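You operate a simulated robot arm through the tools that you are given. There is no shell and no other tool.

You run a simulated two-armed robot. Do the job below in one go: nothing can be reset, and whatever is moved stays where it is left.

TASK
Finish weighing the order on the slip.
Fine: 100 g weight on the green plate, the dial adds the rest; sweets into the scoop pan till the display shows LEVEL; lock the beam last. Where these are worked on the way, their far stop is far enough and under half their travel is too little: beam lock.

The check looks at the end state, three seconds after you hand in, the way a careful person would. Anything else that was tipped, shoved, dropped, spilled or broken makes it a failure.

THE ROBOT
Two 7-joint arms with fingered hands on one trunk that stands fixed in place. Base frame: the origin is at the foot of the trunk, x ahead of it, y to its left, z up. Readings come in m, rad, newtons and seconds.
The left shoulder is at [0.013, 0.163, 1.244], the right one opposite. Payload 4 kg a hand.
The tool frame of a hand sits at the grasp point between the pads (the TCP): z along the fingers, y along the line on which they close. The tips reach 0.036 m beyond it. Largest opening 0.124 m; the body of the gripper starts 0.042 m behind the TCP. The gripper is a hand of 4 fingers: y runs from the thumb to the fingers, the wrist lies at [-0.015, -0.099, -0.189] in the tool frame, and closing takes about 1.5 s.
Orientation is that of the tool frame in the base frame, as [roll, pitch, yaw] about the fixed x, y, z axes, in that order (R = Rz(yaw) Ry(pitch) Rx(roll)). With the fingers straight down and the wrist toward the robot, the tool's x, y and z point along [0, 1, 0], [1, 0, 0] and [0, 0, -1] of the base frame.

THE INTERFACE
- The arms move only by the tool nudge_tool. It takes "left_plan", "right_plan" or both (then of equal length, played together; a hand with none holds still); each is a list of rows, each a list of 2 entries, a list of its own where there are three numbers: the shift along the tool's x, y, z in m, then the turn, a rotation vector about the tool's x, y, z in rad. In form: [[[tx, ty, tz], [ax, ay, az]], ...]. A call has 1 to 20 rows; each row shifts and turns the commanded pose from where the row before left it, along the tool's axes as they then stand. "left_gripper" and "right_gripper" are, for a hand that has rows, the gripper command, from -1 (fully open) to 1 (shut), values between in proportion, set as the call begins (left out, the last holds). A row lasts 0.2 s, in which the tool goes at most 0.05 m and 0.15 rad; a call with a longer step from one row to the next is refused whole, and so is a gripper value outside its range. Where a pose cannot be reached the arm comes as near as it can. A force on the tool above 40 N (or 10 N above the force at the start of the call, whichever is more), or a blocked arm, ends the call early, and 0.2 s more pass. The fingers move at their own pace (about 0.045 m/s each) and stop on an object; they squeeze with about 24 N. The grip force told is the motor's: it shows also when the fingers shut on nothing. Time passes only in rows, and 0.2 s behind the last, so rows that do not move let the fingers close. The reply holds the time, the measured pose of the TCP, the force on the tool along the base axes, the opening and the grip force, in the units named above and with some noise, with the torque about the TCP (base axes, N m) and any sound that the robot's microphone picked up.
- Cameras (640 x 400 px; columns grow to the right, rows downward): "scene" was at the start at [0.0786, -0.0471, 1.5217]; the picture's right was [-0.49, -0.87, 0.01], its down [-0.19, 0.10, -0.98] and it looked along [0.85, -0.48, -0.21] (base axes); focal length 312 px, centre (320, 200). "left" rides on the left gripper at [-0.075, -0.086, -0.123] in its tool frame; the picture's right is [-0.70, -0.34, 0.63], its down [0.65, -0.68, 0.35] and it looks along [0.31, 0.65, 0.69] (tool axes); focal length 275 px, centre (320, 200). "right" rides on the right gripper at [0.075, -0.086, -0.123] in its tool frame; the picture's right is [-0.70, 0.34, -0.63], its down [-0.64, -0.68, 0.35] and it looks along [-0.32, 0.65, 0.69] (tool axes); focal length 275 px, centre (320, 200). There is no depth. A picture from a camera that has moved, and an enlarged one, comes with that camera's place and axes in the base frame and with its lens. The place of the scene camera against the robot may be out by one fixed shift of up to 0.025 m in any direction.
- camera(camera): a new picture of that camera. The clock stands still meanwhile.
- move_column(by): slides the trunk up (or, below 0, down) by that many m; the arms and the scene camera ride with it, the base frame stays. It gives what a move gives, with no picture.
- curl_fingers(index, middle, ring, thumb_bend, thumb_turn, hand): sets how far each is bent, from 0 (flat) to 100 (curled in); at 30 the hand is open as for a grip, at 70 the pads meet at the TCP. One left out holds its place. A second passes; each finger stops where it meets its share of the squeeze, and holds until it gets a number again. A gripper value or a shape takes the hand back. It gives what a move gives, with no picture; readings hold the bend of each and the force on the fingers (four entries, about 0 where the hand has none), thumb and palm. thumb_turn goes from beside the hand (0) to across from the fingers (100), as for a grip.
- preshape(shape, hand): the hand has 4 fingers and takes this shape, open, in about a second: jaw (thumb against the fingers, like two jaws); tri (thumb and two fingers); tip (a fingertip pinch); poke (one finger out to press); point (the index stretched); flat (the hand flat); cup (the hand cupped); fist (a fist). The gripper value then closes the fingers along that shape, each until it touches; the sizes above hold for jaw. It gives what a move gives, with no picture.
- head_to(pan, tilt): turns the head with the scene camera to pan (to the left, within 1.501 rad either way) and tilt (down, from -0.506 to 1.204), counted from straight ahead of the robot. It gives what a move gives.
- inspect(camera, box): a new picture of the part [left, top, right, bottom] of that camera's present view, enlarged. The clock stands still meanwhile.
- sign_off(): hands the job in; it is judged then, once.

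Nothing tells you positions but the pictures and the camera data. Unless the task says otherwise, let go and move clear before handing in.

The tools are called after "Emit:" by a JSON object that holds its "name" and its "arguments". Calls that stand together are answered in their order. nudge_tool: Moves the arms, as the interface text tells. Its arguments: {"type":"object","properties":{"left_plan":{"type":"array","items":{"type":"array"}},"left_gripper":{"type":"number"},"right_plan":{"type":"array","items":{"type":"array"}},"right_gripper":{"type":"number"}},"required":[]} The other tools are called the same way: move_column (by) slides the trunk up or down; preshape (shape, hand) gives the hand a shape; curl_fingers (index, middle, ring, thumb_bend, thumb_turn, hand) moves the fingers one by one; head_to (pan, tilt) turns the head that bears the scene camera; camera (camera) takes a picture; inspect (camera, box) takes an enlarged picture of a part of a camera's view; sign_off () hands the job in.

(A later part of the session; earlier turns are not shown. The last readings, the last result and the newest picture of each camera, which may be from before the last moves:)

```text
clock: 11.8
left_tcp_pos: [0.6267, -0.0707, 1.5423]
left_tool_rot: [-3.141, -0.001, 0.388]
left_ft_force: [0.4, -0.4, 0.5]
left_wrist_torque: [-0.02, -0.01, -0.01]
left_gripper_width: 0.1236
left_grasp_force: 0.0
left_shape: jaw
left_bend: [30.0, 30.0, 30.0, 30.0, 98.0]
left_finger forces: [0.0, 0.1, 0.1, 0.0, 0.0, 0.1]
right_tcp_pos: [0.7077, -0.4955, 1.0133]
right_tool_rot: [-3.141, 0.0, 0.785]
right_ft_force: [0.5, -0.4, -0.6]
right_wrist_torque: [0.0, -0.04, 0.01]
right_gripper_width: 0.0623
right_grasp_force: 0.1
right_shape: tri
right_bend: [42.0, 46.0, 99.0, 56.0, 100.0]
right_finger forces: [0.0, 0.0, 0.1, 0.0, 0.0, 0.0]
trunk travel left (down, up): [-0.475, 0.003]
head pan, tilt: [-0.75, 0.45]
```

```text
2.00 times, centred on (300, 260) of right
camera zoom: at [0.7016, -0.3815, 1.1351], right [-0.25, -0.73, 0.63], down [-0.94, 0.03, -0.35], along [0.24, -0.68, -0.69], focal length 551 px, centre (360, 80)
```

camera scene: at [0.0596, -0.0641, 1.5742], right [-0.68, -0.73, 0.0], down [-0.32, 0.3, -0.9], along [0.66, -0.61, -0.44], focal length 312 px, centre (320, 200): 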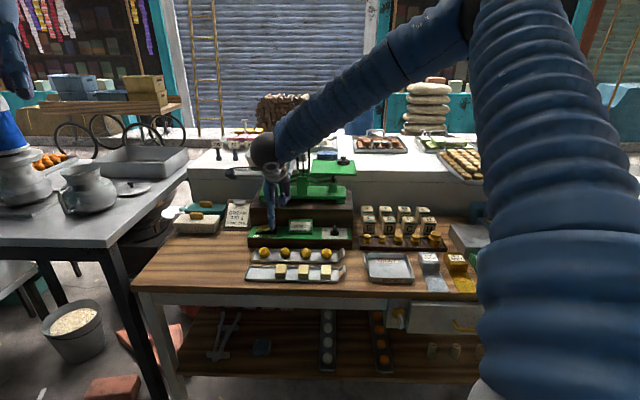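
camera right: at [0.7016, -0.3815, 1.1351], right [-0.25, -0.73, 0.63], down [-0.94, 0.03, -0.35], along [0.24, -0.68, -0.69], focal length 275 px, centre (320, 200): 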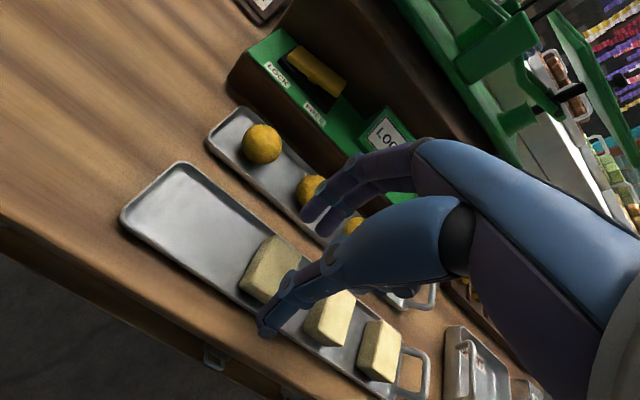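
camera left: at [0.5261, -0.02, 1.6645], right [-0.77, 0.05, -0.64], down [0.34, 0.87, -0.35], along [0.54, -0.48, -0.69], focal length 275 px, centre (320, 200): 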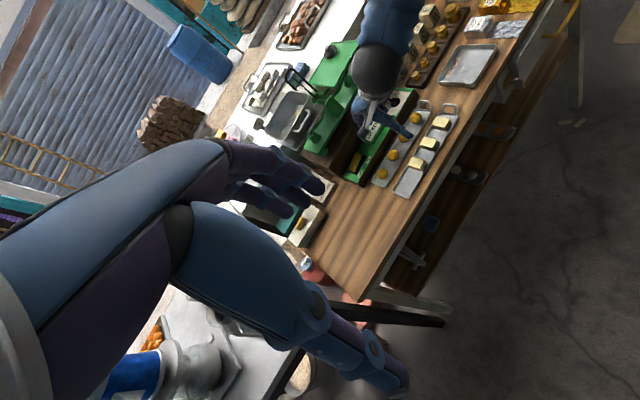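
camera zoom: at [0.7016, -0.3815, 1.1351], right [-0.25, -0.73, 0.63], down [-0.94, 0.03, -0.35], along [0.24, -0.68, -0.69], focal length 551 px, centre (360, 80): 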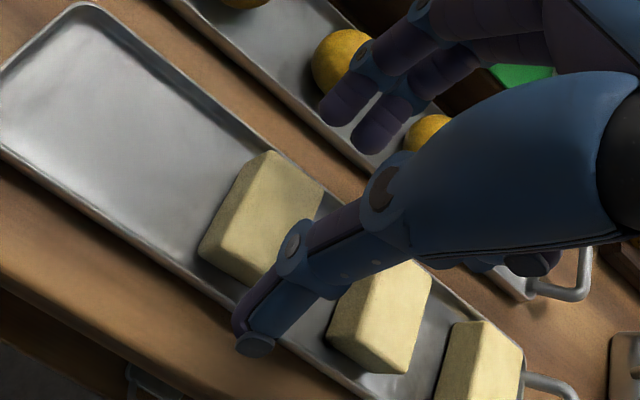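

Comparing three views, the cube tops are nearer z 0.94 and cube 1 about (0.711,-0.508). I'll shift accordingly and lower in small steps.

Emit:
{"name": "nudge_tool", "arguments": {"right_plan": [[[-0.006, 0.011, 0.0], [0, 0, 0]], [[0, 0, 0.02], [0, 0, 0]], [[0, 0, 0.01], [0, 0, 0]]], "right_gripper": 0.0}}

Emit:
{"name": "inspect", "arguments": {"camera": "right", "box": [200, 160, 400, 360]}}

Emit:
{"name": "inspect", "arguments": {"camera": "scene", "box": [240, 220, 320, 290]}}

Emit:
{"name": "inspect", "arguments": {"camera": "left", "box": [360, 110, 460, 185]}}

```text
clock: 12.6
left_tcp_pos: [0.6297, -0.0707, 1.5419]
left_tool_rot: [3.14, -0.002, 0.386]
left_ft_force: [0.3, -0.3, 0.2]
left_wrist_torque: [0.01, 0.02, -0.01]
left_gripper_width: 0.1239
left_grasp_force: 0.1
left_shape: jaw
left_bend: [30.0, 30.0, 30.0, 30.0, 98.0]
left_finger forces: [0.0, 0.0, 0.1, 0.1, 0.0, 0.0]
right_tcp_pos: [0.7119, -0.5073, 0.9844]
right_tool_rot: [3.141, 0.0, 0.787]
right_ft_force: [0.6, 0.2, -0.4]
right_wrist_torque: [-0.01, 0.02, 0.0]
right_gripper_width: 0.0624
right_grasp_force: 0.1
right_shape: tri
right_bend: [42.0, 46.0, 99.0, 56.0, 100.0]
right_finger forces: [0.0, 0.1, 0.0, 0.1, 0.1, 0.1]
trunk travel left (down, up): [-0.475, 0.003]
head pan, tilt: [-0.75, 0.45]
```

```text
2.00 times, centred on (300, 260) of right
camera zoom: at [0.7054, -0.3933, 1.1043], right [-0.25, -0.73, 0.63], down [-0.94, 0.03, -0.35], along [0.24, -0.68, -0.69], focal length 551 px, centre (360, 80)
```

zoom: 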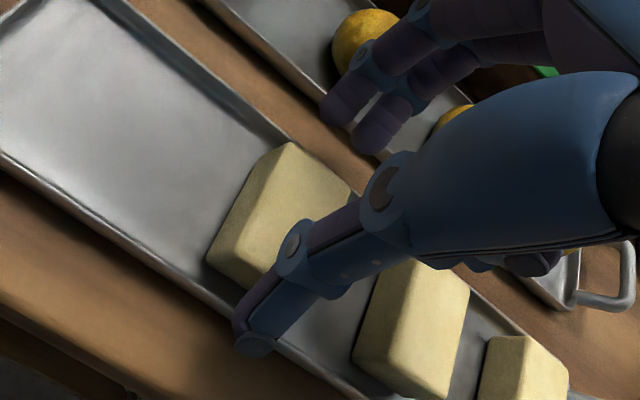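

```text
5.71 times, centred on (280, 255) of scene
camera zoom: at [0.0575, -0.0641, 1.5743], right [-0.68, -0.73, 0.0], down [-0.32, 0.3, -0.9], along [0.66, -0.61, -0.44], focal length 1785 px, centre (549, -114)
```

zoom: 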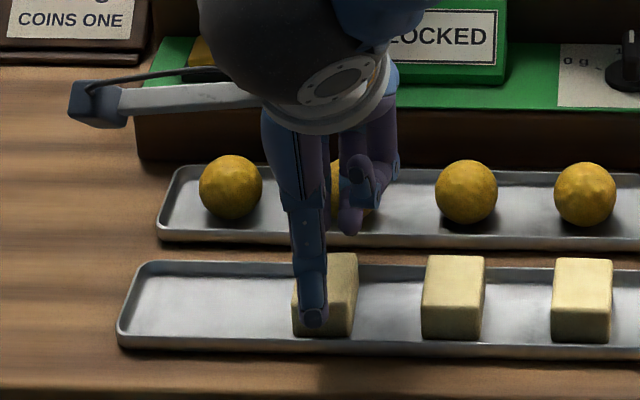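

```text
5.33 times, centred on (410, 148) of left
camera zoom: at [0.526, -0.0201, 1.6645], right [-0.77, 0.05, -0.64], down [0.34, 0.87, -0.35], along [0.54, -0.48, -0.69], focal length 1468 px, centre (-160, 480)
```

zoom: 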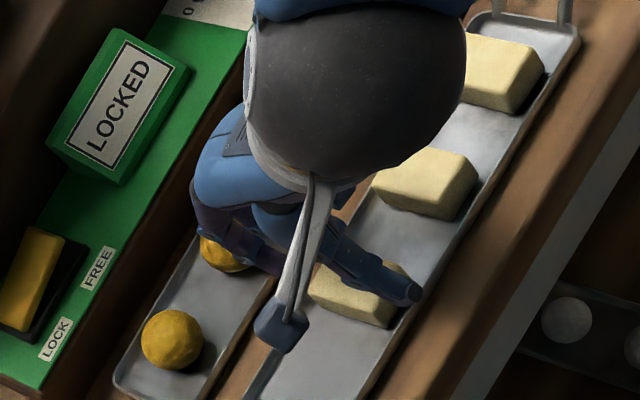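

The hand is centred over cube 1 within a few mm. I'll lower to z≈0.962 and close.

Emit:
{"name": "nudge_tool", "arguments": {"right_plan": [[[0.0, 0.004, 0.012], [0, 0, 0]], [[0, 0, 0.01], [0, 0, 0]]]}}

Emit:
{"name": "inspect", "arguments": {"camera": "scene", "box": [240, 220, 320, 290]}}

Emit:
{"name": "inspect", "arguments": {"camera": "right", "box": [200, 160, 400, 360]}}

```text
clock: 13.2
left_tcp_pos: [0.6256, -0.0717, 1.5428]
left_tool_rot: [3.141, -0.003, 0.388]
left_ft_force: [-0.8, 0.0, 0.5]
left_wrist_torque: [-0.03, -0.02, 0.02]
left_gripper_width: 0.1237
left_grasp_force: 0.1
left_shape: jaw
left_bend: [30.0, 30.0, 30.0, 30.0, 98.0]
left_finger forces: [0.0, 0.1, 0.1, 0.0, 0.0, 0.0]
right_tcp_pos: [0.7151, -0.509, 0.9632]
right_tool_rot: [-3.142, 0.0, 0.786]
right_ft_force: [-1.9, 3.0, 10.3]
right_wrist_torque: [0.34, 0.3, 0.0]
right_gripper_width: 0.0665
right_grasp_force: 0.0
right_shape: tri
right_bend: [42.0, 46.0, 99.0, 54.0, 100.0]
right_finger forces: [0.0, 0.0, 0.0, 0.0, 8.2, 0.1]
trunk travel left (down, up): [-0.475, 0.003]
head pan, tilt: [-0.75, 0.45]
```

```text
5.71 times, centred on (280, 255) of scene
camera zoom: at [0.0556, -0.0627, 1.5745], right [-0.68, -0.73, 0.0], down [-0.32, 0.3, -0.9], along [0.66, -0.61, -0.43], focal length 1785 px, centre (549, -114)
```

zoom: 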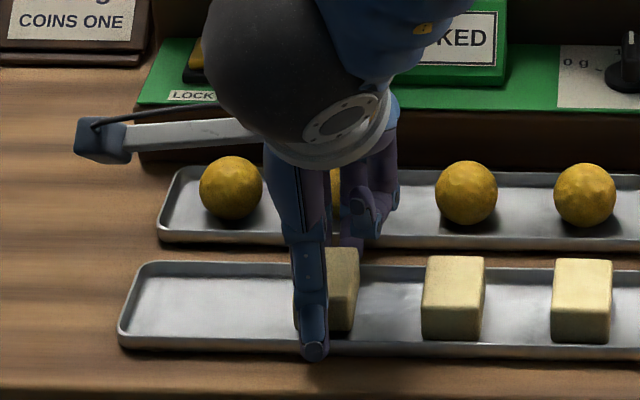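

```text
2.00 times, centred on (300, 260) of right
camera zoom: at [0.7073, -0.3942, 1.0834], right [-0.25, -0.73, 0.63], down [-0.94, 0.03, -0.35], along [0.24, -0.68, -0.69], focal length 551 px, centre (360, 80)
```

zoom: 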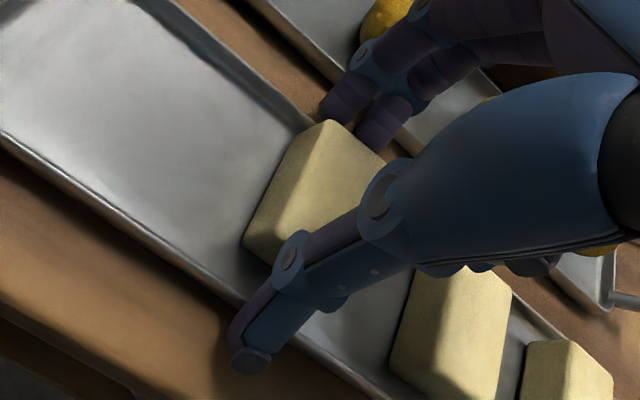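

The thumb touched the tray's near rim, so I'm lifting a bit, moving 8 mm further over the cube and narrowing before lowering again.

Emit:
{"name": "nudge_tool", "arguments": {"right_plan": [[[0.0, 0.0, -0.012], [0, 0, 0]], [[0.0, 0.008, 0], [0, 0, 0]], [[0.0, 0.0, 0], [0, 0, 0]]], "right_gripper": 0.2}}

Emit:
{"name": "inspect", "arguments": {"camera": "right", "box": [200, 160, 400, 360]}}

Emit:
{"name": "inspect", "arguments": {"camera": "scene", "box": [240, 220, 320, 290]}}

Emit:
{"name": "inspect", "arguments": {"camera": "left", "box": [360, 110, 460, 185]}}

```text
clock: 14.0
left_tcp_pos: [0.6268, -0.0713, 1.5412]
left_tool_rot: [3.141, -0.001, 0.388]
left_ft_force: [0.0, -0.1, -0.7]
left_wrist_torque: [0.01, 0.0, 0.0]
left_gripper_width: 0.1237
left_grasp_force: 0.0
left_shape: jaw
left_bend: [30.0, 30.0, 30.0, 30.0, 98.0]
left_finger forces: [0.0, 0.0, 0.1, 0.0, 0.0, 0.0]
right_tcp_pos: [0.7211, -0.5141, 0.9736]
right_tool_rot: [3.14, 0.0, 0.784]
right_ft_force: [-1.3, 0.6, 5.0]
right_wrist_torque: [0.07, 0.1, 0.04]
right_gripper_width: 0.0448
right_grasp_force: 24.0
right_shape: tri
right_bend: [50.0, 58.0, 100.0, 57.0, 99.0]
right_finger forces: [6.2, 15.5, 0.1, 0.1, 22.6, 0.0]
trunk travel left (down, up): [-0.475, 0.003]
head pan, tilt: [-0.75, 0.45]
```

```text
2.00 times, centred on (300, 260) of right
camera zoom: at [0.7135, -0.4004, 1.0944], right [-0.25, -0.73, 0.63], down [-0.94, 0.03, -0.35], along [0.24, -0.68, -0.69], focal length 551 px, centre (360, 80)
```

zoom: 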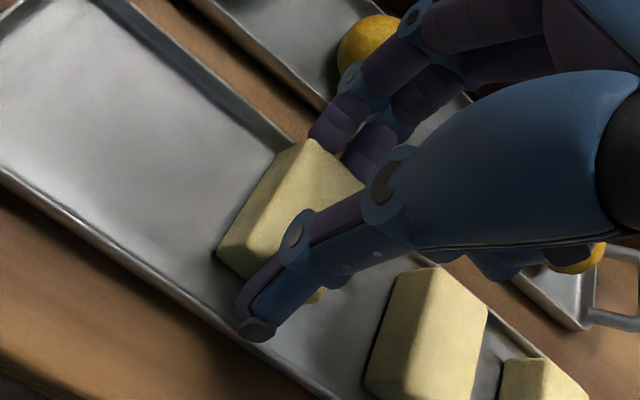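

```text
5.71 times, centred on (280, 255) of scene
camera zoom: at [0.0567, -0.0637, 1.5744], right [-0.68, -0.73, 0.0], down [-0.32, 0.3, -0.9], along [0.66, -0.61, -0.44], focal length 1785 px, centre (549, -114)
```

zoom: 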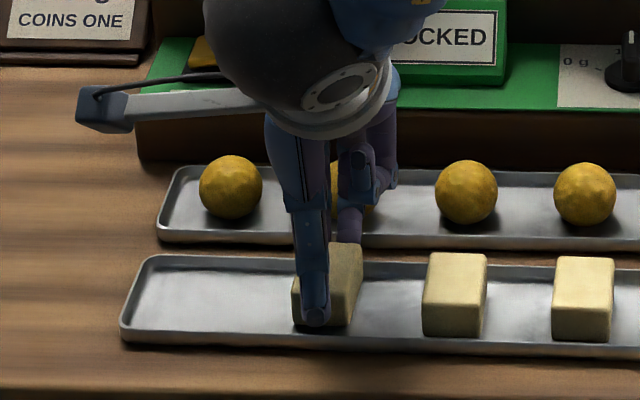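

```text
5.33 times, centred on (410, 148) of left
camera zoom: at [0.5251, -0.0196, 1.6649], right [-0.77, 0.05, -0.64], down [0.34, 0.87, -0.35], along [0.54, -0.48, -0.69], focal length 1468 px, centre (-160, 480)
```

zoom: 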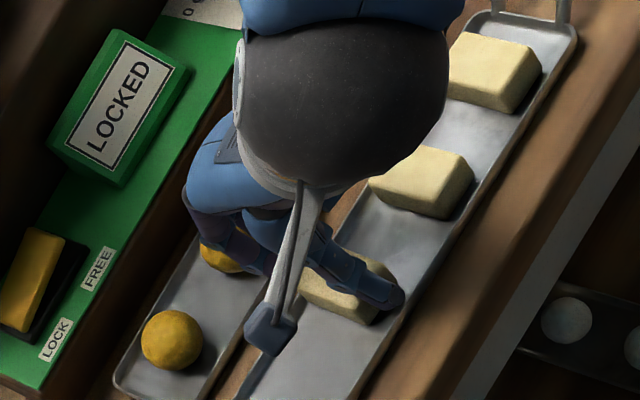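

The fingers have already closed on cube 1 with about 24 N. I'll lift gently and check that only the cube comes up.

Emit:
{"name": "nudge_tool", "arguments": {"right_plan": [[[0.0, 0.0, -0.01], [0, 0, 0]], [[0.0, 0.0, -0.01], [0, 0, 0]], [[0.0, 0.0, -0.01], [0, 0, 0]]]}}

Emit:
{"name": "inspect", "arguments": {"camera": "scene", "box": [240, 220, 320, 290]}}

Emit:
{"name": "inspect", "arguments": {"camera": "left", "box": [360, 110, 460, 185]}}

Emit:
{"name": "inspect", "arguments": {"camera": "right", "box": [200, 160, 400, 360]}}

```text
clock: 14.8
left_tcp_pos: [0.6274, -0.071, 1.5421]
left_tool_rot: [3.138, -0.001, 0.388]
left_ft_force: [0.4, 0.4, -0.6]
left_wrist_torque: [0.03, -0.01, -0.02]
left_gripper_width: 0.1235
left_grasp_force: 0.1
left_shape: jaw
left_bend: [30.0, 30.0, 30.0, 30.0, 98.0]
left_finger forces: [0.0, 0.0, 0.1, 0.1, 0.0, 0.1]
right_tcp_pos: [0.7205, -0.515, 1.0046]
right_tool_rot: [3.141, 0.001, 0.786]
right_ft_force: [0.2, -0.1, 0.0]
right_wrist_torque: [0.01, 0.0, 0.01]
right_gripper_width: 0.0441
right_grasp_force: 23.7
right_shape: tri
right_bend: [50.0, 58.0, 100.0, 58.0, 99.0]
right_finger forces: [7.5, 15.6, 0.1, 0.0, 20.6, 0.0]
trunk travel left (down, up): [-0.475, 0.003]
head pan, tilt: [-0.75, 0.45]
```

```text
5.71 times, centred on (280, 255) of scene
camera zoom: at [0.0574, -0.064, 1.5743], right [-0.68, -0.73, 0.0], down [-0.32, 0.3, -0.9], along [0.66, -0.61, -0.44], focal length 1785 px, centre (549, -114)
```

zoom: 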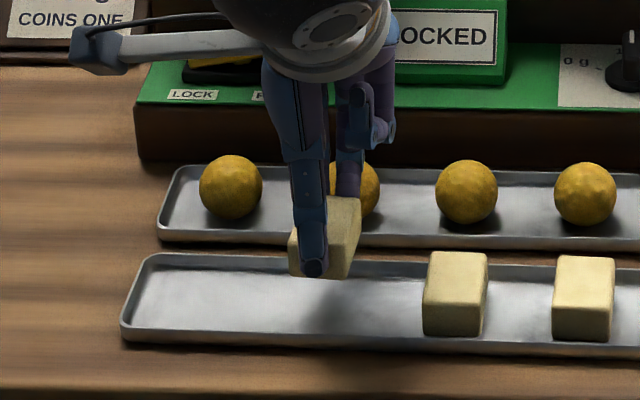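

```text
5.33 times, centred on (410, 148) of left
camera zoom: at [0.5258, -0.02, 1.6646], right [-0.77, 0.05, -0.64], down [0.34, 0.87, -0.35], along [0.54, -0.48, -0.69], focal length 1468 px, centre (-160, 480)
```

zoom: 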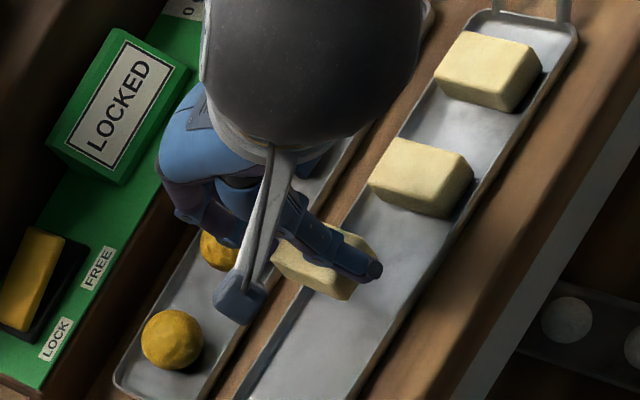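

```text
2.00 times, centred on (300, 260) of right
camera zoom: at [0.7132, -0.4008, 1.1261], right [-0.25, -0.73, 0.63], down [-0.94, 0.03, -0.35], along [0.24, -0.68, -0.69], focal length 551 px, centre (360, 80)
```

zoom: 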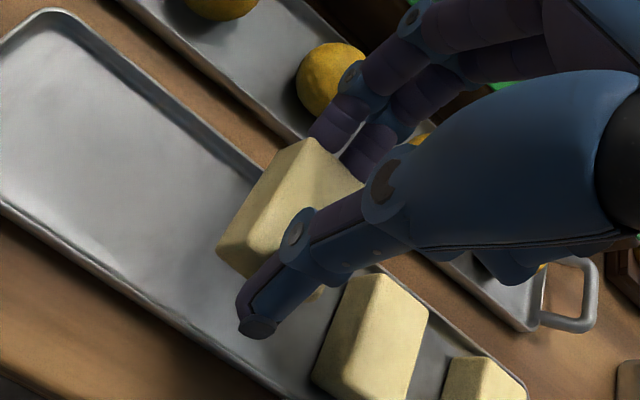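

Cube 1 is lifted cleanly. I'll raise it straight up clear of the scale, then look at the pan from there.

Emit:
{"name": "nudge_tool", "arguments": {"right_plan": [[[0.0, 0.0, -0.04], [0, 0, 0]], [[0.0, 0.0, -0.04], [0, 0, 0]], [[0.0, 0.0, -0.04], [0, 0, 0]], [[0.0, 0.0, -0.04], [0, 0, 0]], [[0.0, 0.0, -0.04], [0, 0, 0]], [[0.0, 0.0, -0.04], [0, 0, 0]], [[0.0, 0.0, -0.04], [0, 0, 0]], [[0.0, 0.0, -0.04], [0, 0, 0]], [[0.0, 0.0, -0.04], [0, 0, 0]]]}}

Emit:
{"name": "camera", "arguments": {"camera": "right"}}

Emit:
{"name": "camera", "arguments": {"camera": "left"}}

Emit:
{"name": "camera", "arguments": {"camera": "scene"}}

```text
clock: 16.8
left_tcp_pos: [0.6261, -0.0692, 1.542]
left_tool_rot: [3.141, -0.003, 0.388]
left_ft_force: [-0.1, 0.7, 0.1]
left_wrist_torque: [-0.01, -0.02, 0.02]
left_gripper_width: 0.1237
left_grasp_force: 0.1
left_shape: jaw
left_bend: [30.0, 30.0, 30.0, 30.0, 98.0]
left_finger forces: [0.1, 0.0, 0.1, 0.0, 0.1, 0.1]
right_tcp_pos: [0.7171, -0.5119, 1.3618]
right_tool_rot: [3.141, 0.0, 0.785]
right_ft_force: [0.7, 0.4, -0.7]
right_wrist_torque: [0.04, 0.01, 0.0]
right_gripper_width: 0.0442
right_grasp_force: 24.7
right_shape: tri
right_bend: [50.0, 58.0, 100.0, 58.0, 99.0]
right_finger forces: [7.4, 15.5, 0.1, 0.0, 20.6, 0.0]
trunk travel left (down, up): [-0.475, 0.003]
head pan, tilt: [-0.75, 0.45]
```

```text
taken
camera right: at [0.7106, -0.3982, 1.4828], right [-0.25, -0.73, 0.63], down [-0.94, 0.03, -0.35], along [0.24, -0.68, -0.69], focal length 275 px, centre (320, 200)
```

right: 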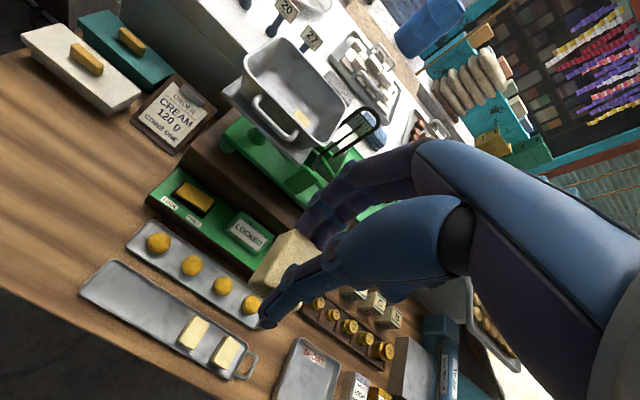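

```text
taken
camera left: at [0.5245, -0.0195, 1.6651], right [-0.77, 0.05, -0.64], down [0.34, 0.87, -0.35], along [0.54, -0.48, -0.69], focal length 275 px, centre (320, 200)
```

left: 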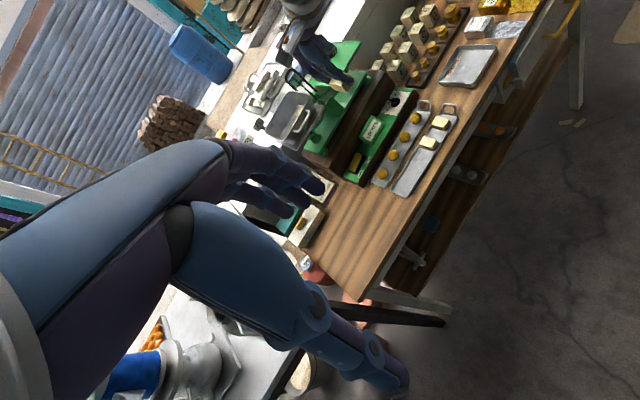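

```text
taken
camera scene: at [0.0561, -0.0636, 1.5744], right [-0.68, -0.73, 0.0], down [-0.32, 0.3, -0.9], along [0.66, -0.61, -0.43], focal length 312 px, centre (320, 200)
```

scene: 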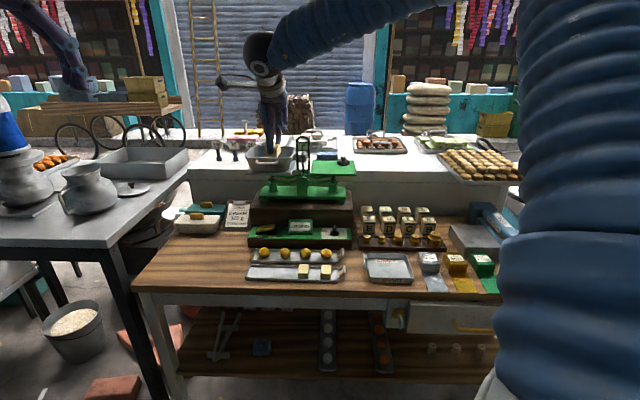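

Emit:
{"name": "inspect", "arguments": {"camera": "right", "box": [200, 20, 400, 200]}}

Emit:
{"name": "inspect", "arguments": {"camera": "scene", "box": [230, 120, 370, 210]}}

Emit:
{"name": "inspect", "arguments": {"camera": "left", "box": [240, 40, 380, 150]}}

```text
2.22 times, centred on (300, 110) of right
camera zoom: at [0.7106, -0.3982, 1.4828], right [-0.25, -0.73, 0.63], down [-0.94, 0.03, -0.35], along [0.24, -0.68, -0.69], focal length 612 px, centre (364, 400)
```

zoom: 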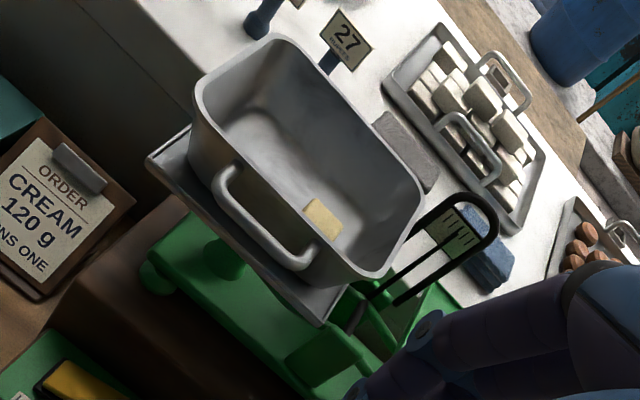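

```text
4.44 times, centred on (300, 165) of scene
camera zoom: at [0.0561, -0.0636, 1.5744], right [-0.68, -0.73, 0.0], down [-0.32, 0.3, -0.9], along [0.66, -0.61, -0.43], focal length 1389 px, centre (409, 356)
```

zoom: 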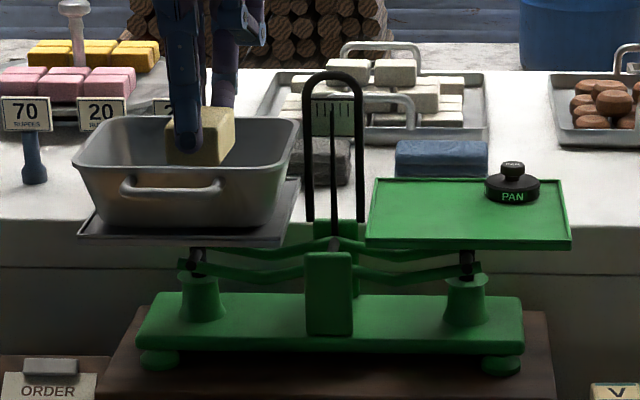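

```text
3.64 times, centred on (310, 95) of left
camera zoom: at [0.5245, -0.0195, 1.6651], right [-0.77, 0.05, -0.64], down [0.34, 0.87, -0.35], along [0.54, -0.48, -0.69], focal length 1001 px, centre (356, 582)
```

zoom: 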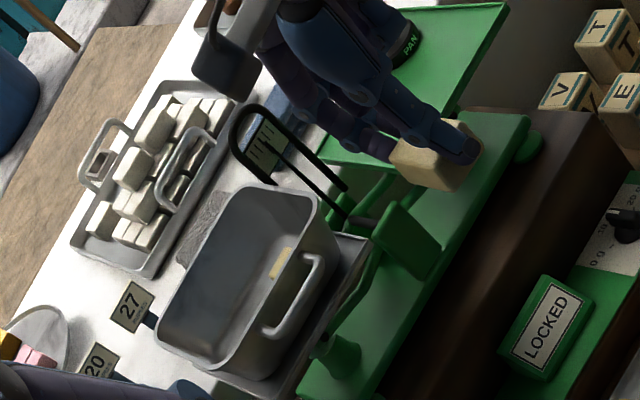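

Pan rim is near z 1.222, its centre about (0.985,-0.678), with the existing cube at its near-right. I'll tilt the hand 30° forward for reach and move over the pan in steps at z≈1.37.

Emit:
{"name": "nudge_tool", "arguments": {"right_plan": [[[0.0, 0.0, -0.005], [-0.131, 0, 0]], [[0.0, 0.0, 0], [-0.131, 0, 0]], [[0.0, 0.0, 0], [-0.131, 0, 0]], [[0.0, 0.0, 0], [-0.131, 0, 0]], [[0.014, 0.0338, 0.0195], [0, 0, 0]], [[0.014, 0.0338, 0.0195], [0, 0, 0]], [[0.014, 0.0338, 0.0195], [0, 0, 0]], [[0.014, 0.0338, 0.0195], [0, 0, 0]]]}}

Emit:
{"name": "camera", "arguments": {"camera": "right"}}

Emit:
{"name": "inspect", "arguments": {"camera": "scene", "box": [220, 90, 380, 200]}}

Emit:
{"name": "inspect", "arguments": {"camera": "left", "box": [220, 20, 380, 150]}}

```text
clock: 18.6
left_tcp_pos: [0.6302, -0.0719, 1.539]
left_tool_rot: [3.14, 0.001, 0.387]
left_ft_force: [0.2, 0.6, -0.6]
left_wrist_torque: [0.02, 0.05, 0.0]
left_gripper_width: 0.1238
left_grasp_force: 0.0
left_shape: jaw
left_bend: [30.0, 30.0, 30.0, 30.0, 98.0]
left_finger forces: [0.0, 0.0, 0.0, 0.1, 0.0, 0.0]
right_tcp_pos: [0.8714, -0.5887, 1.366]
right_tool_rot: [2.617, 0.002, 0.784]
right_ft_force: [-0.5, -0.1, -0.5]
right_wrist_torque: [0.0, -0.01, 0.02]
right_gripper_width: 0.0438
right_grasp_force: 24.0
right_shape: tri
right_bend: [50.0, 58.0, 100.0, 58.0, 99.0]
right_finger forces: [7.2, 15.3, 0.0, 0.0, 20.5, 0.1]
trunk travel left (down, up): [-0.475, 0.003]
head pan, tilt: [-0.75, 0.45]
```

```text
taken
camera right: at [0.8293, -0.4401, 1.4284], right [-0.51, -0.47, 0.72], down [-0.75, -0.16, -0.64], along [0.42, -0.87, -0.28], focal length 275 px, centre (320, 200)
```

right: 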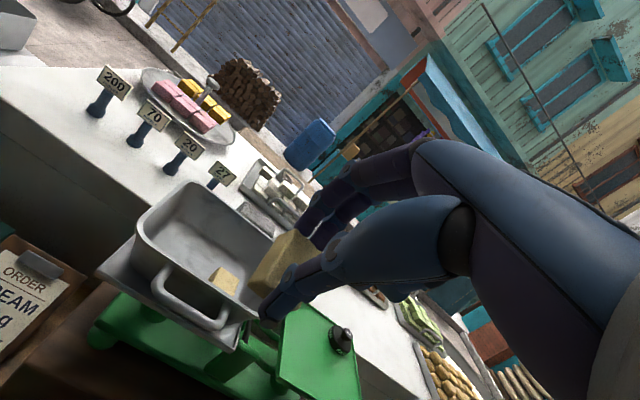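

```text
3.64 times, centred on (300, 145) of scene
camera zoom: at [0.0597, -0.0649, 1.5741], right [-0.68, -0.73, 0.0], down [-0.32, 0.3, -0.9], along [0.66, -0.61, -0.44], focal length 1136 px, centre (393, 400)
```

zoom: 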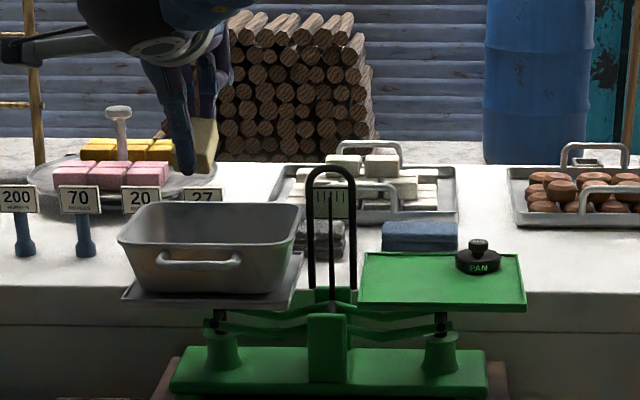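

```text
3.08 times, centred on (300, 85) of left
camera zoom: at [0.5285, -0.0212, 1.6635], right [-0.77, 0.05, -0.63], down [0.34, 0.87, -0.35], along [0.54, -0.48, -0.69], focal length 847 px, centre (382, 554)
```

zoom: 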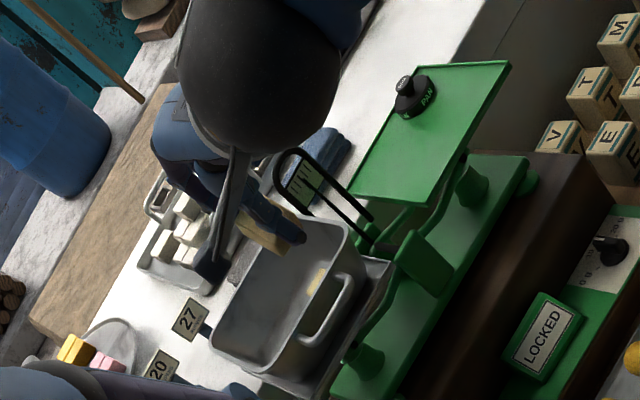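

Emit:
{"name": "inspect", "arguments": {"camera": "right", "box": [80, 150, 340, 350]}}

```text
2.00 times, centred on (210, 250) of right
camera zoom: at [0.8293, -0.4401, 1.4284], right [-0.51, -0.47, 0.72], down [-0.75, -0.16, -0.64], along [0.42, -0.87, -0.28], focal length 551 px, centre (540, 100)
```

zoom: 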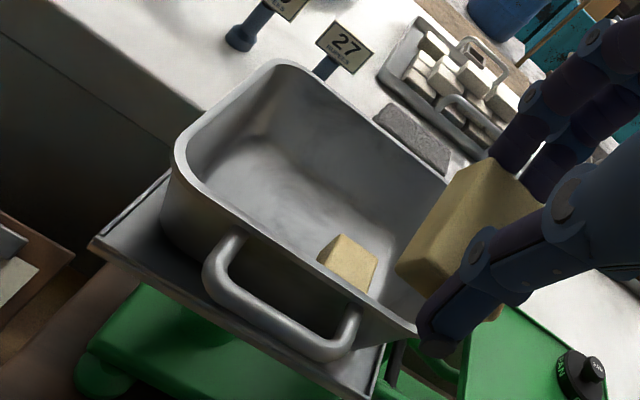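

The arm still reaches. I'll continue over the pan's left half in smaller steps.

Emit:
{"name": "nudge_tool", "arguments": {"right_plan": [[[0.0136, 0.0264, 0.0153], [0, 0, 0]], [[0.0136, 0.0264, 0.0153], [0, 0, 0]], [[0.0136, 0.0264, 0.0153], [0, 0, 0]], [[0.0136, 0.0264, 0.0153], [0, 0, 0]]]}}

Emit:
{"name": "inspect", "arguments": {"camera": "right", "box": [80, 150, 340, 350]}}

Emit:
{"name": "inspect", "arguments": {"camera": "left", "box": [220, 20, 380, 150]}}

Emit:
{"name": "inspect", "arguments": {"camera": "scene", "box": [220, 90, 380, 200]}}

```text
clock: 19.6
left_tcp_pos: [0.6299, -0.0713, 1.5394]
left_tool_rot: [3.141, -0.001, 0.388]
left_ft_force: [0.7, 0.0, 0.5]
left_wrist_torque: [0.01, 0.03, -0.03]
left_gripper_width: 0.1236
left_grasp_force: 0.0
left_shape: jaw
left_bend: [30.0, 30.0, 30.0, 30.0, 98.0]
left_finger forces: [0.0, 0.1, 0.0, 0.0, 0.1, 0.1]
right_tcp_pos: [0.9998, -0.6327, 1.3656]
right_tool_rot: [2.62, 0.001, 0.785]
right_ft_force: [0.7, -1.1, -0.6]
right_wrist_torque: [0.0, -0.02, 0.03]
right_gripper_width: 0.0439
right_grasp_force: 23.7
right_shape: tri
right_bend: [50.0, 58.0, 100.0, 58.0, 99.0]
right_finger forces: [7.3, 15.2, 0.0, 0.0, 20.5, 0.0]
trunk travel left (down, up): [-0.475, 0.003]
head pan, tilt: [-0.75, 0.45]
```

```text
2.00 times, centred on (210, 250) of right
camera zoom: at [0.9571, -0.4839, 1.428], right [-0.51, -0.47, 0.72], down [-0.75, -0.16, -0.64], along [0.42, -0.87, -0.28], focal length 551 px, centre (540, 100)
```

zoom: 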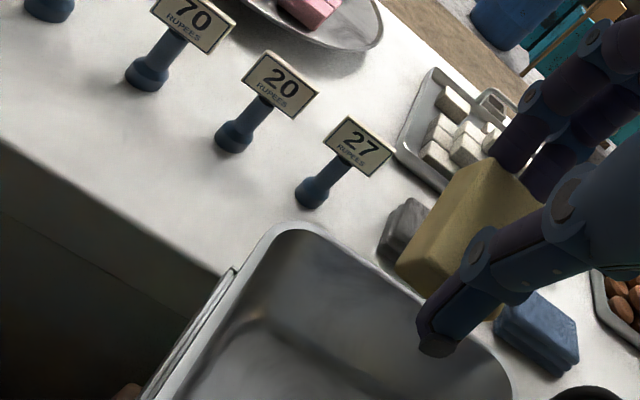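

```text
3.08 times, centred on (300, 85) of left
camera zoom: at [0.5288, -0.021, 1.6633], right [-0.77, 0.05, -0.63], down [0.34, 0.87, -0.35], along [0.54, -0.48, -0.69], focal length 847 px, centre (382, 554)
```

zoom: 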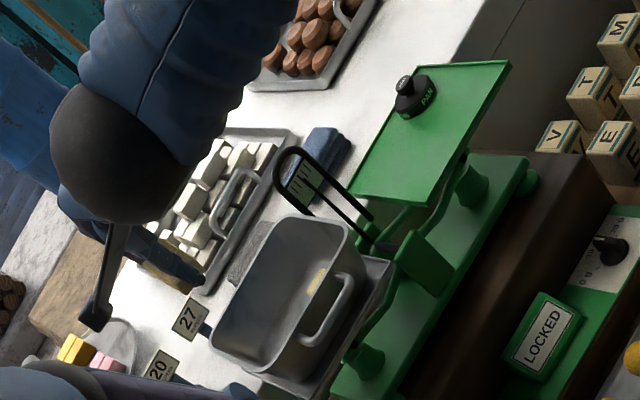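

```text
3.64 times, centred on (300, 145) of scene
camera zoom: at [0.06, -0.0647, 1.5741], right [-0.68, -0.73, 0.0], down [-0.32, 0.3, -0.9], along [0.66, -0.61, -0.44], focal length 1136 px, centre (393, 400)
```

zoom: 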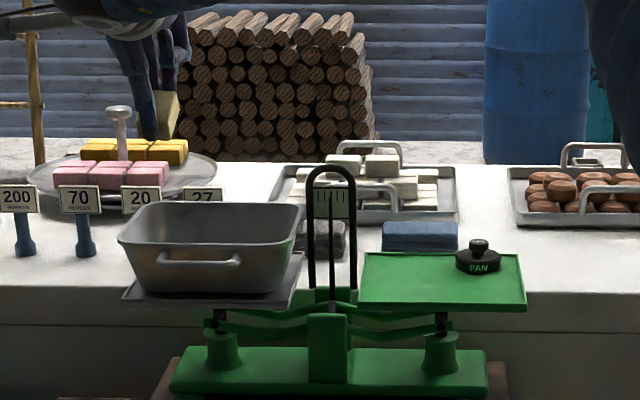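

Pan corners agree with my estimate and the arm reaches easily. I'll take half the tilt back out so the cube sits flatter, and check reach.

Emit:
{"name": "nudge_tool", "arguments": {"right_plan": [[[0.0, 0.0, 0], [0.131, 0, 0]], [[0.0, 0.0, 0], [0.131, 0, 0]], [[0.0, 0.0, 0], [0, 0, 0]]]}}

Emit:
{"name": "inspect", "arguments": {"camera": "right", "box": [80, 150, 400, 396]}}

```text
clock: 20.4
left_tcp_pos: [0.6269, -0.071, 1.5424]
left_tool_rot: [3.141, -0.001, 0.386]
left_ft_force: [-0.6, 0.0, -0.4]
left_wrist_torque: [0.01, 0.0, 0.03]
left_gripper_width: 0.1237
left_grasp_force: 0.1
left_shape: jaw
left_bend: [30.0, 30.0, 30.0, 30.0, 98.0]
left_finger forces: [0.0, 0.1, 0.1, 0.0, 0.0, 0.1]
right_tcp_pos: [0.9961, -0.6326, 1.3686]
right_tool_rot: [2.879, 0.0, 0.786]
right_ft_force: [-0.9, 0.8, -0.3]
right_wrist_torque: [0.0, -0.02, -0.02]
right_gripper_width: 0.0436
right_grasp_force: 24.3
right_shape: tri
right_bend: [50.0, 58.0, 100.0, 58.0, 99.0]
right_finger forces: [7.2, 15.3, 0.1, 0.0, 20.3, 0.0]
trunk travel left (down, up): [-0.475, 0.003]
head pan, tilt: [-0.75, 0.45]
```

```text
1.63 times, centred on (240, 273) of right
camera zoom: at [0.9675, -0.4985, 1.4643], right [-0.38, -0.61, 0.7], down [-0.86, -0.05, -0.51], along [0.35, -0.79, -0.5], focal length 448 px, centre (450, 81)
```

zoom: 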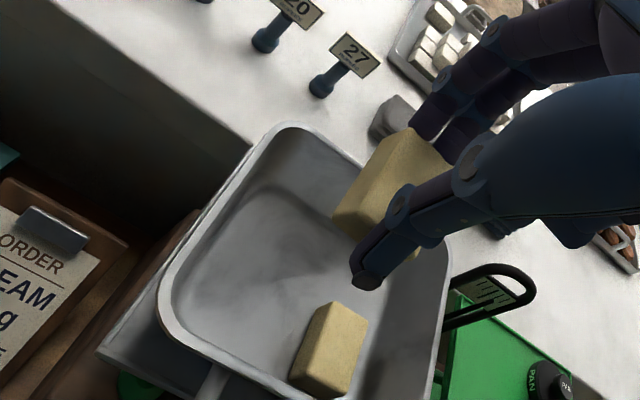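

The inside of the pan is plainly visible; the cube there sits near-right. I'll lower cube 1 toward the left half of the pan.

Emit:
{"name": "nudge_tool", "arguments": {"right_plan": [[[-0.0032, -0.0054, 0.03], [0, 0, 0]], [[-0.0032, -0.0054, 0.03], [0, 0, 0]], [[-0.0032, -0.0054, 0.03], [0, 0, 0]]]}}

Emit:
{"name": "inspect", "arguments": {"camera": "right", "box": [80, 150, 400, 396]}}

Emit:
{"name": "inspect", "arguments": {"camera": "left", "box": [220, 20, 380, 150]}}

Emit:
{"name": "inspect", "arguments": {"camera": "scene", "box": [220, 90, 380, 200]}}

```text
clock: 21.2
left_tcp_pos: [0.6286, -0.0706, 1.5402]
left_tool_rot: [-3.141, -0.002, 0.386]
left_ft_force: [0.4, -0.6, 0.1]
left_wrist_torque: [0.0, 0.01, 0.03]
left_gripper_width: 0.1241
left_grasp_force: 0.1
left_shape: jaw
left_bend: [30.0, 30.0, 30.0, 30.0, 98.0]
left_finger forces: [0.1, 0.0, 0.0, 0.0, 0.0, 0.0]
right_tcp_pos: [0.9966, -0.646, 1.2739]
right_tool_rot: [2.879, 0.0, 0.785]
right_ft_force: [0.1, -0.4, 0.2]
right_wrist_torque: [0.01, -0.01, 0.02]
right_gripper_width: 0.0435
right_grasp_force: 23.6
right_shape: tri
right_bend: [50.0, 58.0, 100.0, 58.0, 99.0]
right_finger forces: [7.1, 15.2, 0.0, 0.1, 20.3, 0.1]
trunk travel left (down, up): [-0.475, 0.003]
head pan, tilt: [-0.75, 0.45]
```

```text
1.63 times, centred on (240, 273) of right
camera zoom: at [0.9681, -0.5123, 1.3692], right [-0.38, -0.61, 0.7], down [-0.86, -0.05, -0.51], along [0.35, -0.79, -0.5], focal length 448 px, centre (450, 81)
```

zoom: 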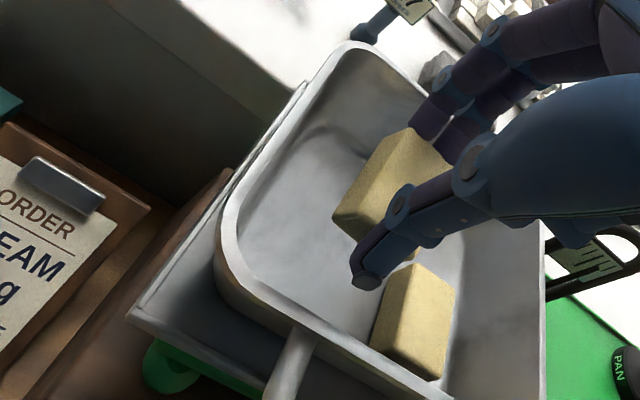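

```text
3.08 times, centred on (300, 85) of left
camera zoom: at [0.5268, -0.0205, 1.6642], right [-0.77, 0.05, -0.63], down [0.34, 0.87, -0.35], along [0.54, -0.48, -0.69], focal length 847 px, centre (382, 554)
```

zoom: 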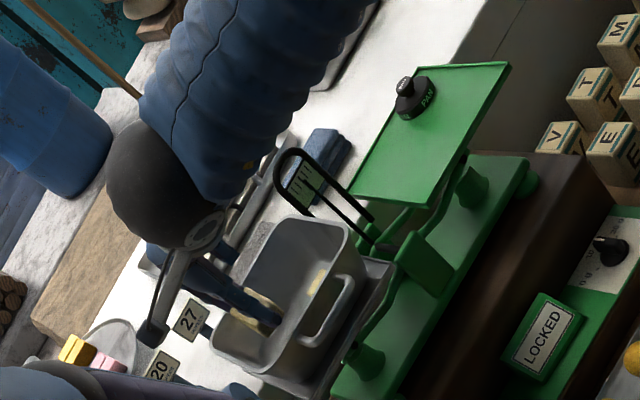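

```text
3.64 times, centred on (300, 145) of scene
camera zoom: at [0.0582, -0.0645, 1.5742], right [-0.68, -0.73, 0.0], down [-0.32, 0.3, -0.9], along [0.66, -0.61, -0.44], focal length 1136 px, centre (393, 400)
```

zoom: 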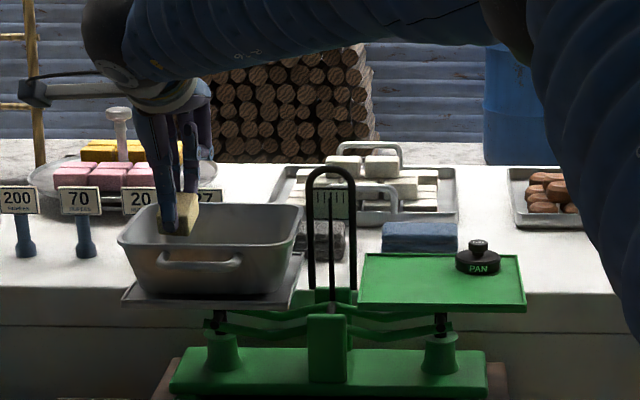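

Emit:
{"name": "nudge_tool", "arguments": {"right_plan": [[[0, -0.0026, 0.0097], [0, 0, 0]], [[0, -0.0026, 0.0097], [0, 0, 0]], [[0, -0.0013, 0.0048], [0, 0, 0]]]}}

Emit:
{"name": "inspect", "arguments": {"camera": "right", "box": [80, 150, 400, 396]}}

Emit:
{"name": "inspect", "arguments": {"camera": "scene", "box": [230, 110, 330, 180]}}

```text
clock: 22.0
left_tcp_pos: [0.6279, -0.0723, 1.5414]
left_tool_rot: [3.139, -0.002, 0.388]
left_ft_force: [0.0, -1.0, 0.0]
left_wrist_torque: [-0.01, 0.01, -0.01]
left_gripper_width: 0.1237
left_grasp_force: 0.0
left_shape: jaw
left_bend: [30.0, 30.0, 30.0, 30.0, 98.0]
left_finger forces: [0.0, 0.0, 0.0, 0.0, 0.0, 0.0]
right_tcp_pos: [0.9946, -0.6488, 1.2507]
right_tool_rot: [2.881, -0.001, 0.786]
right_ft_force: [0.4, -1.1, 1.5]
right_wrist_torque: [0.0, 0.02, -0.02]
right_gripper_width: 0.0438
right_grasp_force: 24.0
right_shape: tri
right_bend: [50.0, 58.0, 100.0, 58.0, 99.0]
right_finger forces: [7.1, 15.1, 0.0, 0.1, 20.4, 0.1]
trunk travel left (down, up): [-0.475, 0.003]
head pan, tilt: [-0.75, 0.45]
```

```text
1.63 times, centred on (240, 273) of right
camera zoom: at [0.9662, -0.5137, 1.3456], right [-0.38, -0.61, 0.7], down [-0.86, -0.05, -0.51], along [0.35, -0.79, -0.5], focal length 448 px, centre (450, 81)
```

zoom: 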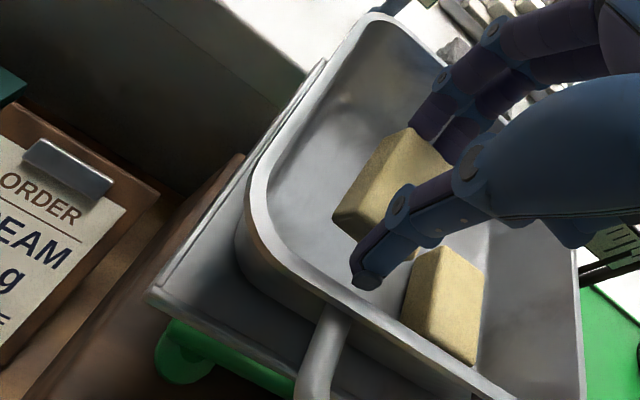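

```text
5.71 times, centred on (280, 145) of scene
camera zoom: at [0.0572, -0.0639, 1.5743], right [-0.68, -0.73, 0.0], down [-0.32, 0.3, -0.9], along [0.66, -0.61, -0.44], focal length 1785 px, centre (549, 514)
```

zoom: 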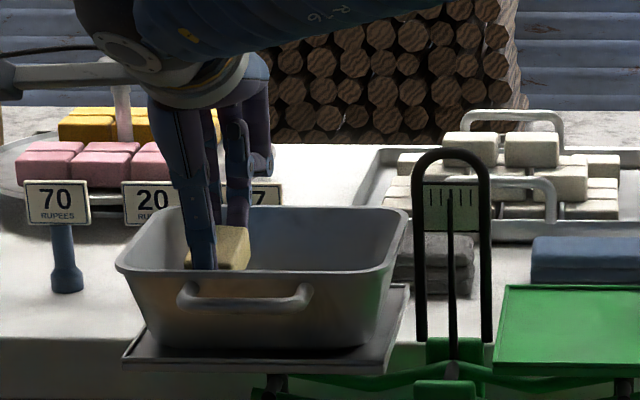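

Emit:
{"name": "nudge_tool", "arguments": {"right_plan": [[[0, -0.001, 0.0039], [0, 0, 0]], [[0, -0.001, 0.0039], [0, 0, 0]]]}}

Emit:
{"name": "nudge_tool", "arguments": {"right_plan": [[[0, -0.001, 0.0039], [0, 0, 0]]]}}

Emit:
{"name": "inspect", "arguments": {"camera": "right", "box": [80, 150, 400, 396]}}

```text
clock: 22.6
left_tcp_pos: [0.628, -0.0713, 1.5408]
left_tool_rot: [3.14, -0.002, 0.386]
left_ft_force: [0.0, 0.4, -0.4]
left_wrist_torque: [0.01, 0.0, 0.0]
left_gripper_width: 0.1235
left_grasp_force: 0.0
left_shape: jaw
left_bend: [30.0, 30.0, 30.0, 30.0, 98.0]
left_finger forces: [0.1, 0.0, 0.1, 0.0, 0.1, 0.0]
right_tcp_pos: [0.993, -0.6474, 1.2445]
right_tool_rot: [2.879, 0.001, 0.785]
right_ft_force: [-0.9, 0.1, -1.0]
right_wrist_torque: [0.04, -0.01, 0.04]
right_gripper_width: 0.0434
right_grasp_force: 23.7
right_shape: tri
right_bend: [50.0, 58.0, 100.0, 58.0, 99.0]
right_finger forces: [7.2, 15.2, 0.1, 0.1, 20.3, 0.0]
trunk travel left (down, up): [-0.475, 0.003]
head pan, tilt: [-0.75, 0.45]
```

```text
clock: 23.0
left_tcp_pos: [0.6284, -0.0716, 1.5412]
left_tool_rot: [-3.142, -0.001, 0.388]
left_ft_force: [0.5, -0.4, 0.5]
left_wrist_torque: [-0.02, 0.03, 0.0]
left_gripper_width: 0.1236
left_grasp_force: 0.0
left_shape: jaw
left_bend: [30.0, 30.0, 30.0, 30.0, 98.0]
left_finger forces: [0.0, 0.0, 0.0, 0.0, 0.0, 0.0]
right_tcp_pos: [0.9945, -0.6458, 1.2401]
right_tool_rot: [2.878, -0.001, 0.785]
right_ft_force: [0.4, 1.1, -0.5]
right_wrist_torque: [-0.02, 0.0, 0.0]
right_gripper_width: 0.0434
right_grasp_force: 24.2
right_shape: tri
right_bend: [50.0, 58.0, 100.0, 58.0, 99.0]
right_finger forces: [7.0, 15.2, 0.0, 0.1, 20.3, 0.0]
trunk travel left (down, up): [-0.475, 0.003]
head pan, tilt: [-0.75, 0.45]
```

```text
1.63 times, centred on (240, 273) of right
camera zoom: at [0.9664, -0.5123, 1.3342], right [-0.38, -0.61, 0.7], down [-0.86, -0.05, -0.51], along [0.35, -0.79, -0.5], focal length 448 px, centre (450, 81)
```

zoom: 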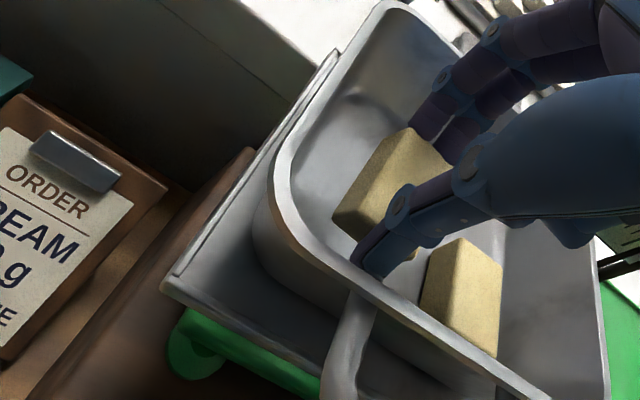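

Emit:
{"name": "nudge_tool", "arguments": {"right_plan": [[[0, -0.001, 0.0039], [0, 0, 0]]]}}

Emit:
{"name": "nudge_tool", "arguments": {"right_plan": [[[0, -0.001, 0.0039], [0, 0, 0]]]}}

Emit:
{"name": "inspect", "arguments": {"camera": "right", "box": [80, 150, 400, 396]}}

Emit:
{"name": "inspect", "arguments": {"camera": "scene", "box": [230, 110, 330, 180]}}

Emit:
{"name": "inspect", "arguments": {"camera": "left", "box": [250, 70, 350, 150]}}

```text
clock: 23.4
left_tcp_pos: [0.6283, -0.0706, 1.5404]
left_tool_rot: [3.141, -0.001, 0.387]
left_ft_force: [0.4, 0.2, -0.2]
left_wrist_torque: [-0.01, 0.02, 0.0]
left_gripper_width: 0.1237
left_grasp_force: 0.1
left_shape: jaw
left_bend: [30.0, 30.0, 30.0, 30.0, 98.0]
left_finger forces: [0.1, 0.0, 0.0, 0.0, 0.0, 0.1]
right_tcp_pos: [0.9941, -0.6458, 1.235]
right_tool_rot: [2.881, 0.0, 0.785]
right_ft_force: [0.2, -0.2, -0.5]
right_wrist_torque: [0.01, -0.01, 0.03]
right_gripper_width: 0.0435
right_grasp_force: 24.1
right_shape: tri
right_bend: [50.0, 58.0, 100.0, 58.0, 99.0]
right_finger forces: [7.1, 15.2, 0.0, 0.1, 20.4, 0.1]
trunk travel left (down, up): [-0.475, 0.003]
head pan, tilt: [-0.75, 0.45]
```

```text
clock: 23.8
left_tcp_pos: [0.6271, -0.0722, 1.541]
left_tool_rot: [3.141, 0.0, 0.39]
left_ft_force: [0.1, 0.1, -0.5]
left_wrist_torque: [0.05, 0.01, 0.0]
left_gripper_width: 0.1236
left_grasp_force: 0.2
left_shape: jaw
left_bend: [30.0, 30.0, 30.0, 30.0, 98.0]
left_finger forces: [0.0, 0.0, 0.0, 0.0, 0.1, 0.0]
right_tcp_pos: [0.9941, -0.6458, 1.2328]
right_tool_rot: [2.88, 0.0, 0.786]
right_ft_force: [0.6, 0.8, -0.5]
right_wrist_torque: [-0.01, -0.01, 0.0]
right_gripper_width: 0.0435
right_grasp_force: 24.2
right_shape: tri
right_bend: [50.0, 58.0, 100.0, 58.0, 99.0]
right_finger forces: [7.1, 15.2, 0.0, 0.1, 20.3, 0.0]
trunk travel left (down, up): [-0.475, 0.003]
head pan, tilt: [-0.75, 0.45]
```

```text
1.63 times, centred on (240, 273) of right
camera zoom: at [0.9656, -0.512, 1.3263], right [-0.38, -0.61, 0.7], down [-0.86, -0.05, -0.51], along [0.35, -0.79, -0.5], focal length 448 px, centre (450, 81)
```

zoom: 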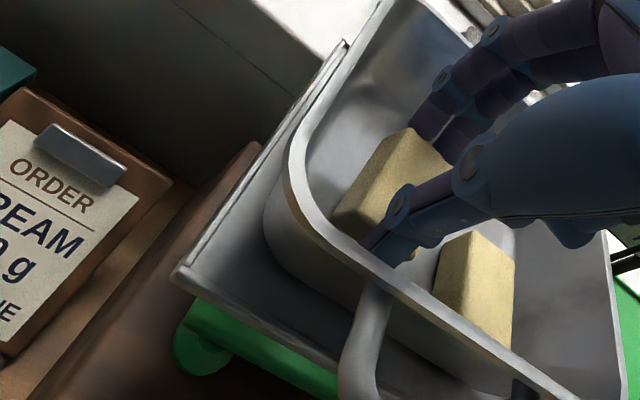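

```text
5.71 times, centred on (280, 145) of scene
camera zoom: at [0.0575, -0.0641, 1.5743], right [-0.68, -0.73, 0.0], down [-0.32, 0.3, -0.9], along [0.66, -0.61, -0.44], focal length 1785 px, centre (549, 514)
```

zoom: 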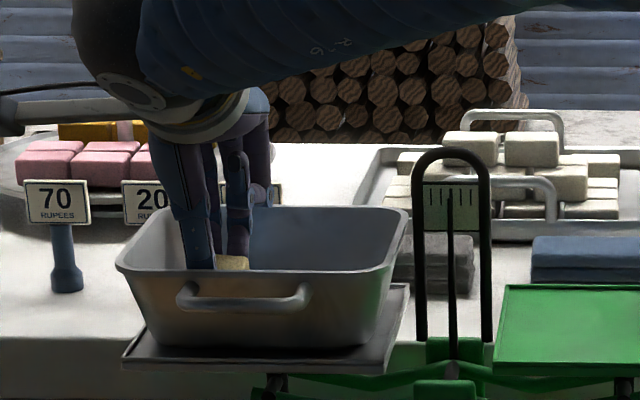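

```text
5.00 times, centred on (300, 110) of left
camera zoom: at [0.526, -0.0201, 1.6645], right [-0.77, 0.05, -0.64], down [0.34, 0.87, -0.35], along [0.54, -0.48, -0.69], focal length 1376 px, centre (420, 650)
```

zoom: 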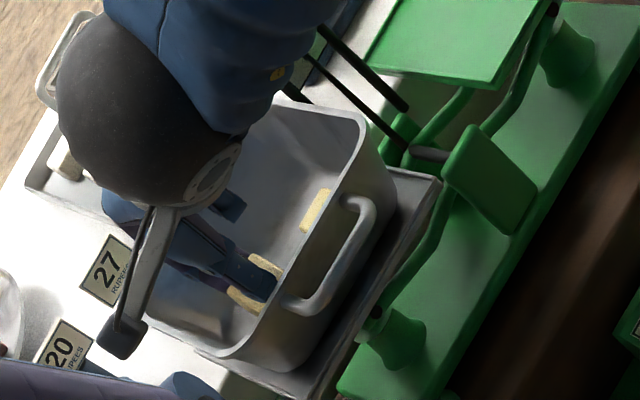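

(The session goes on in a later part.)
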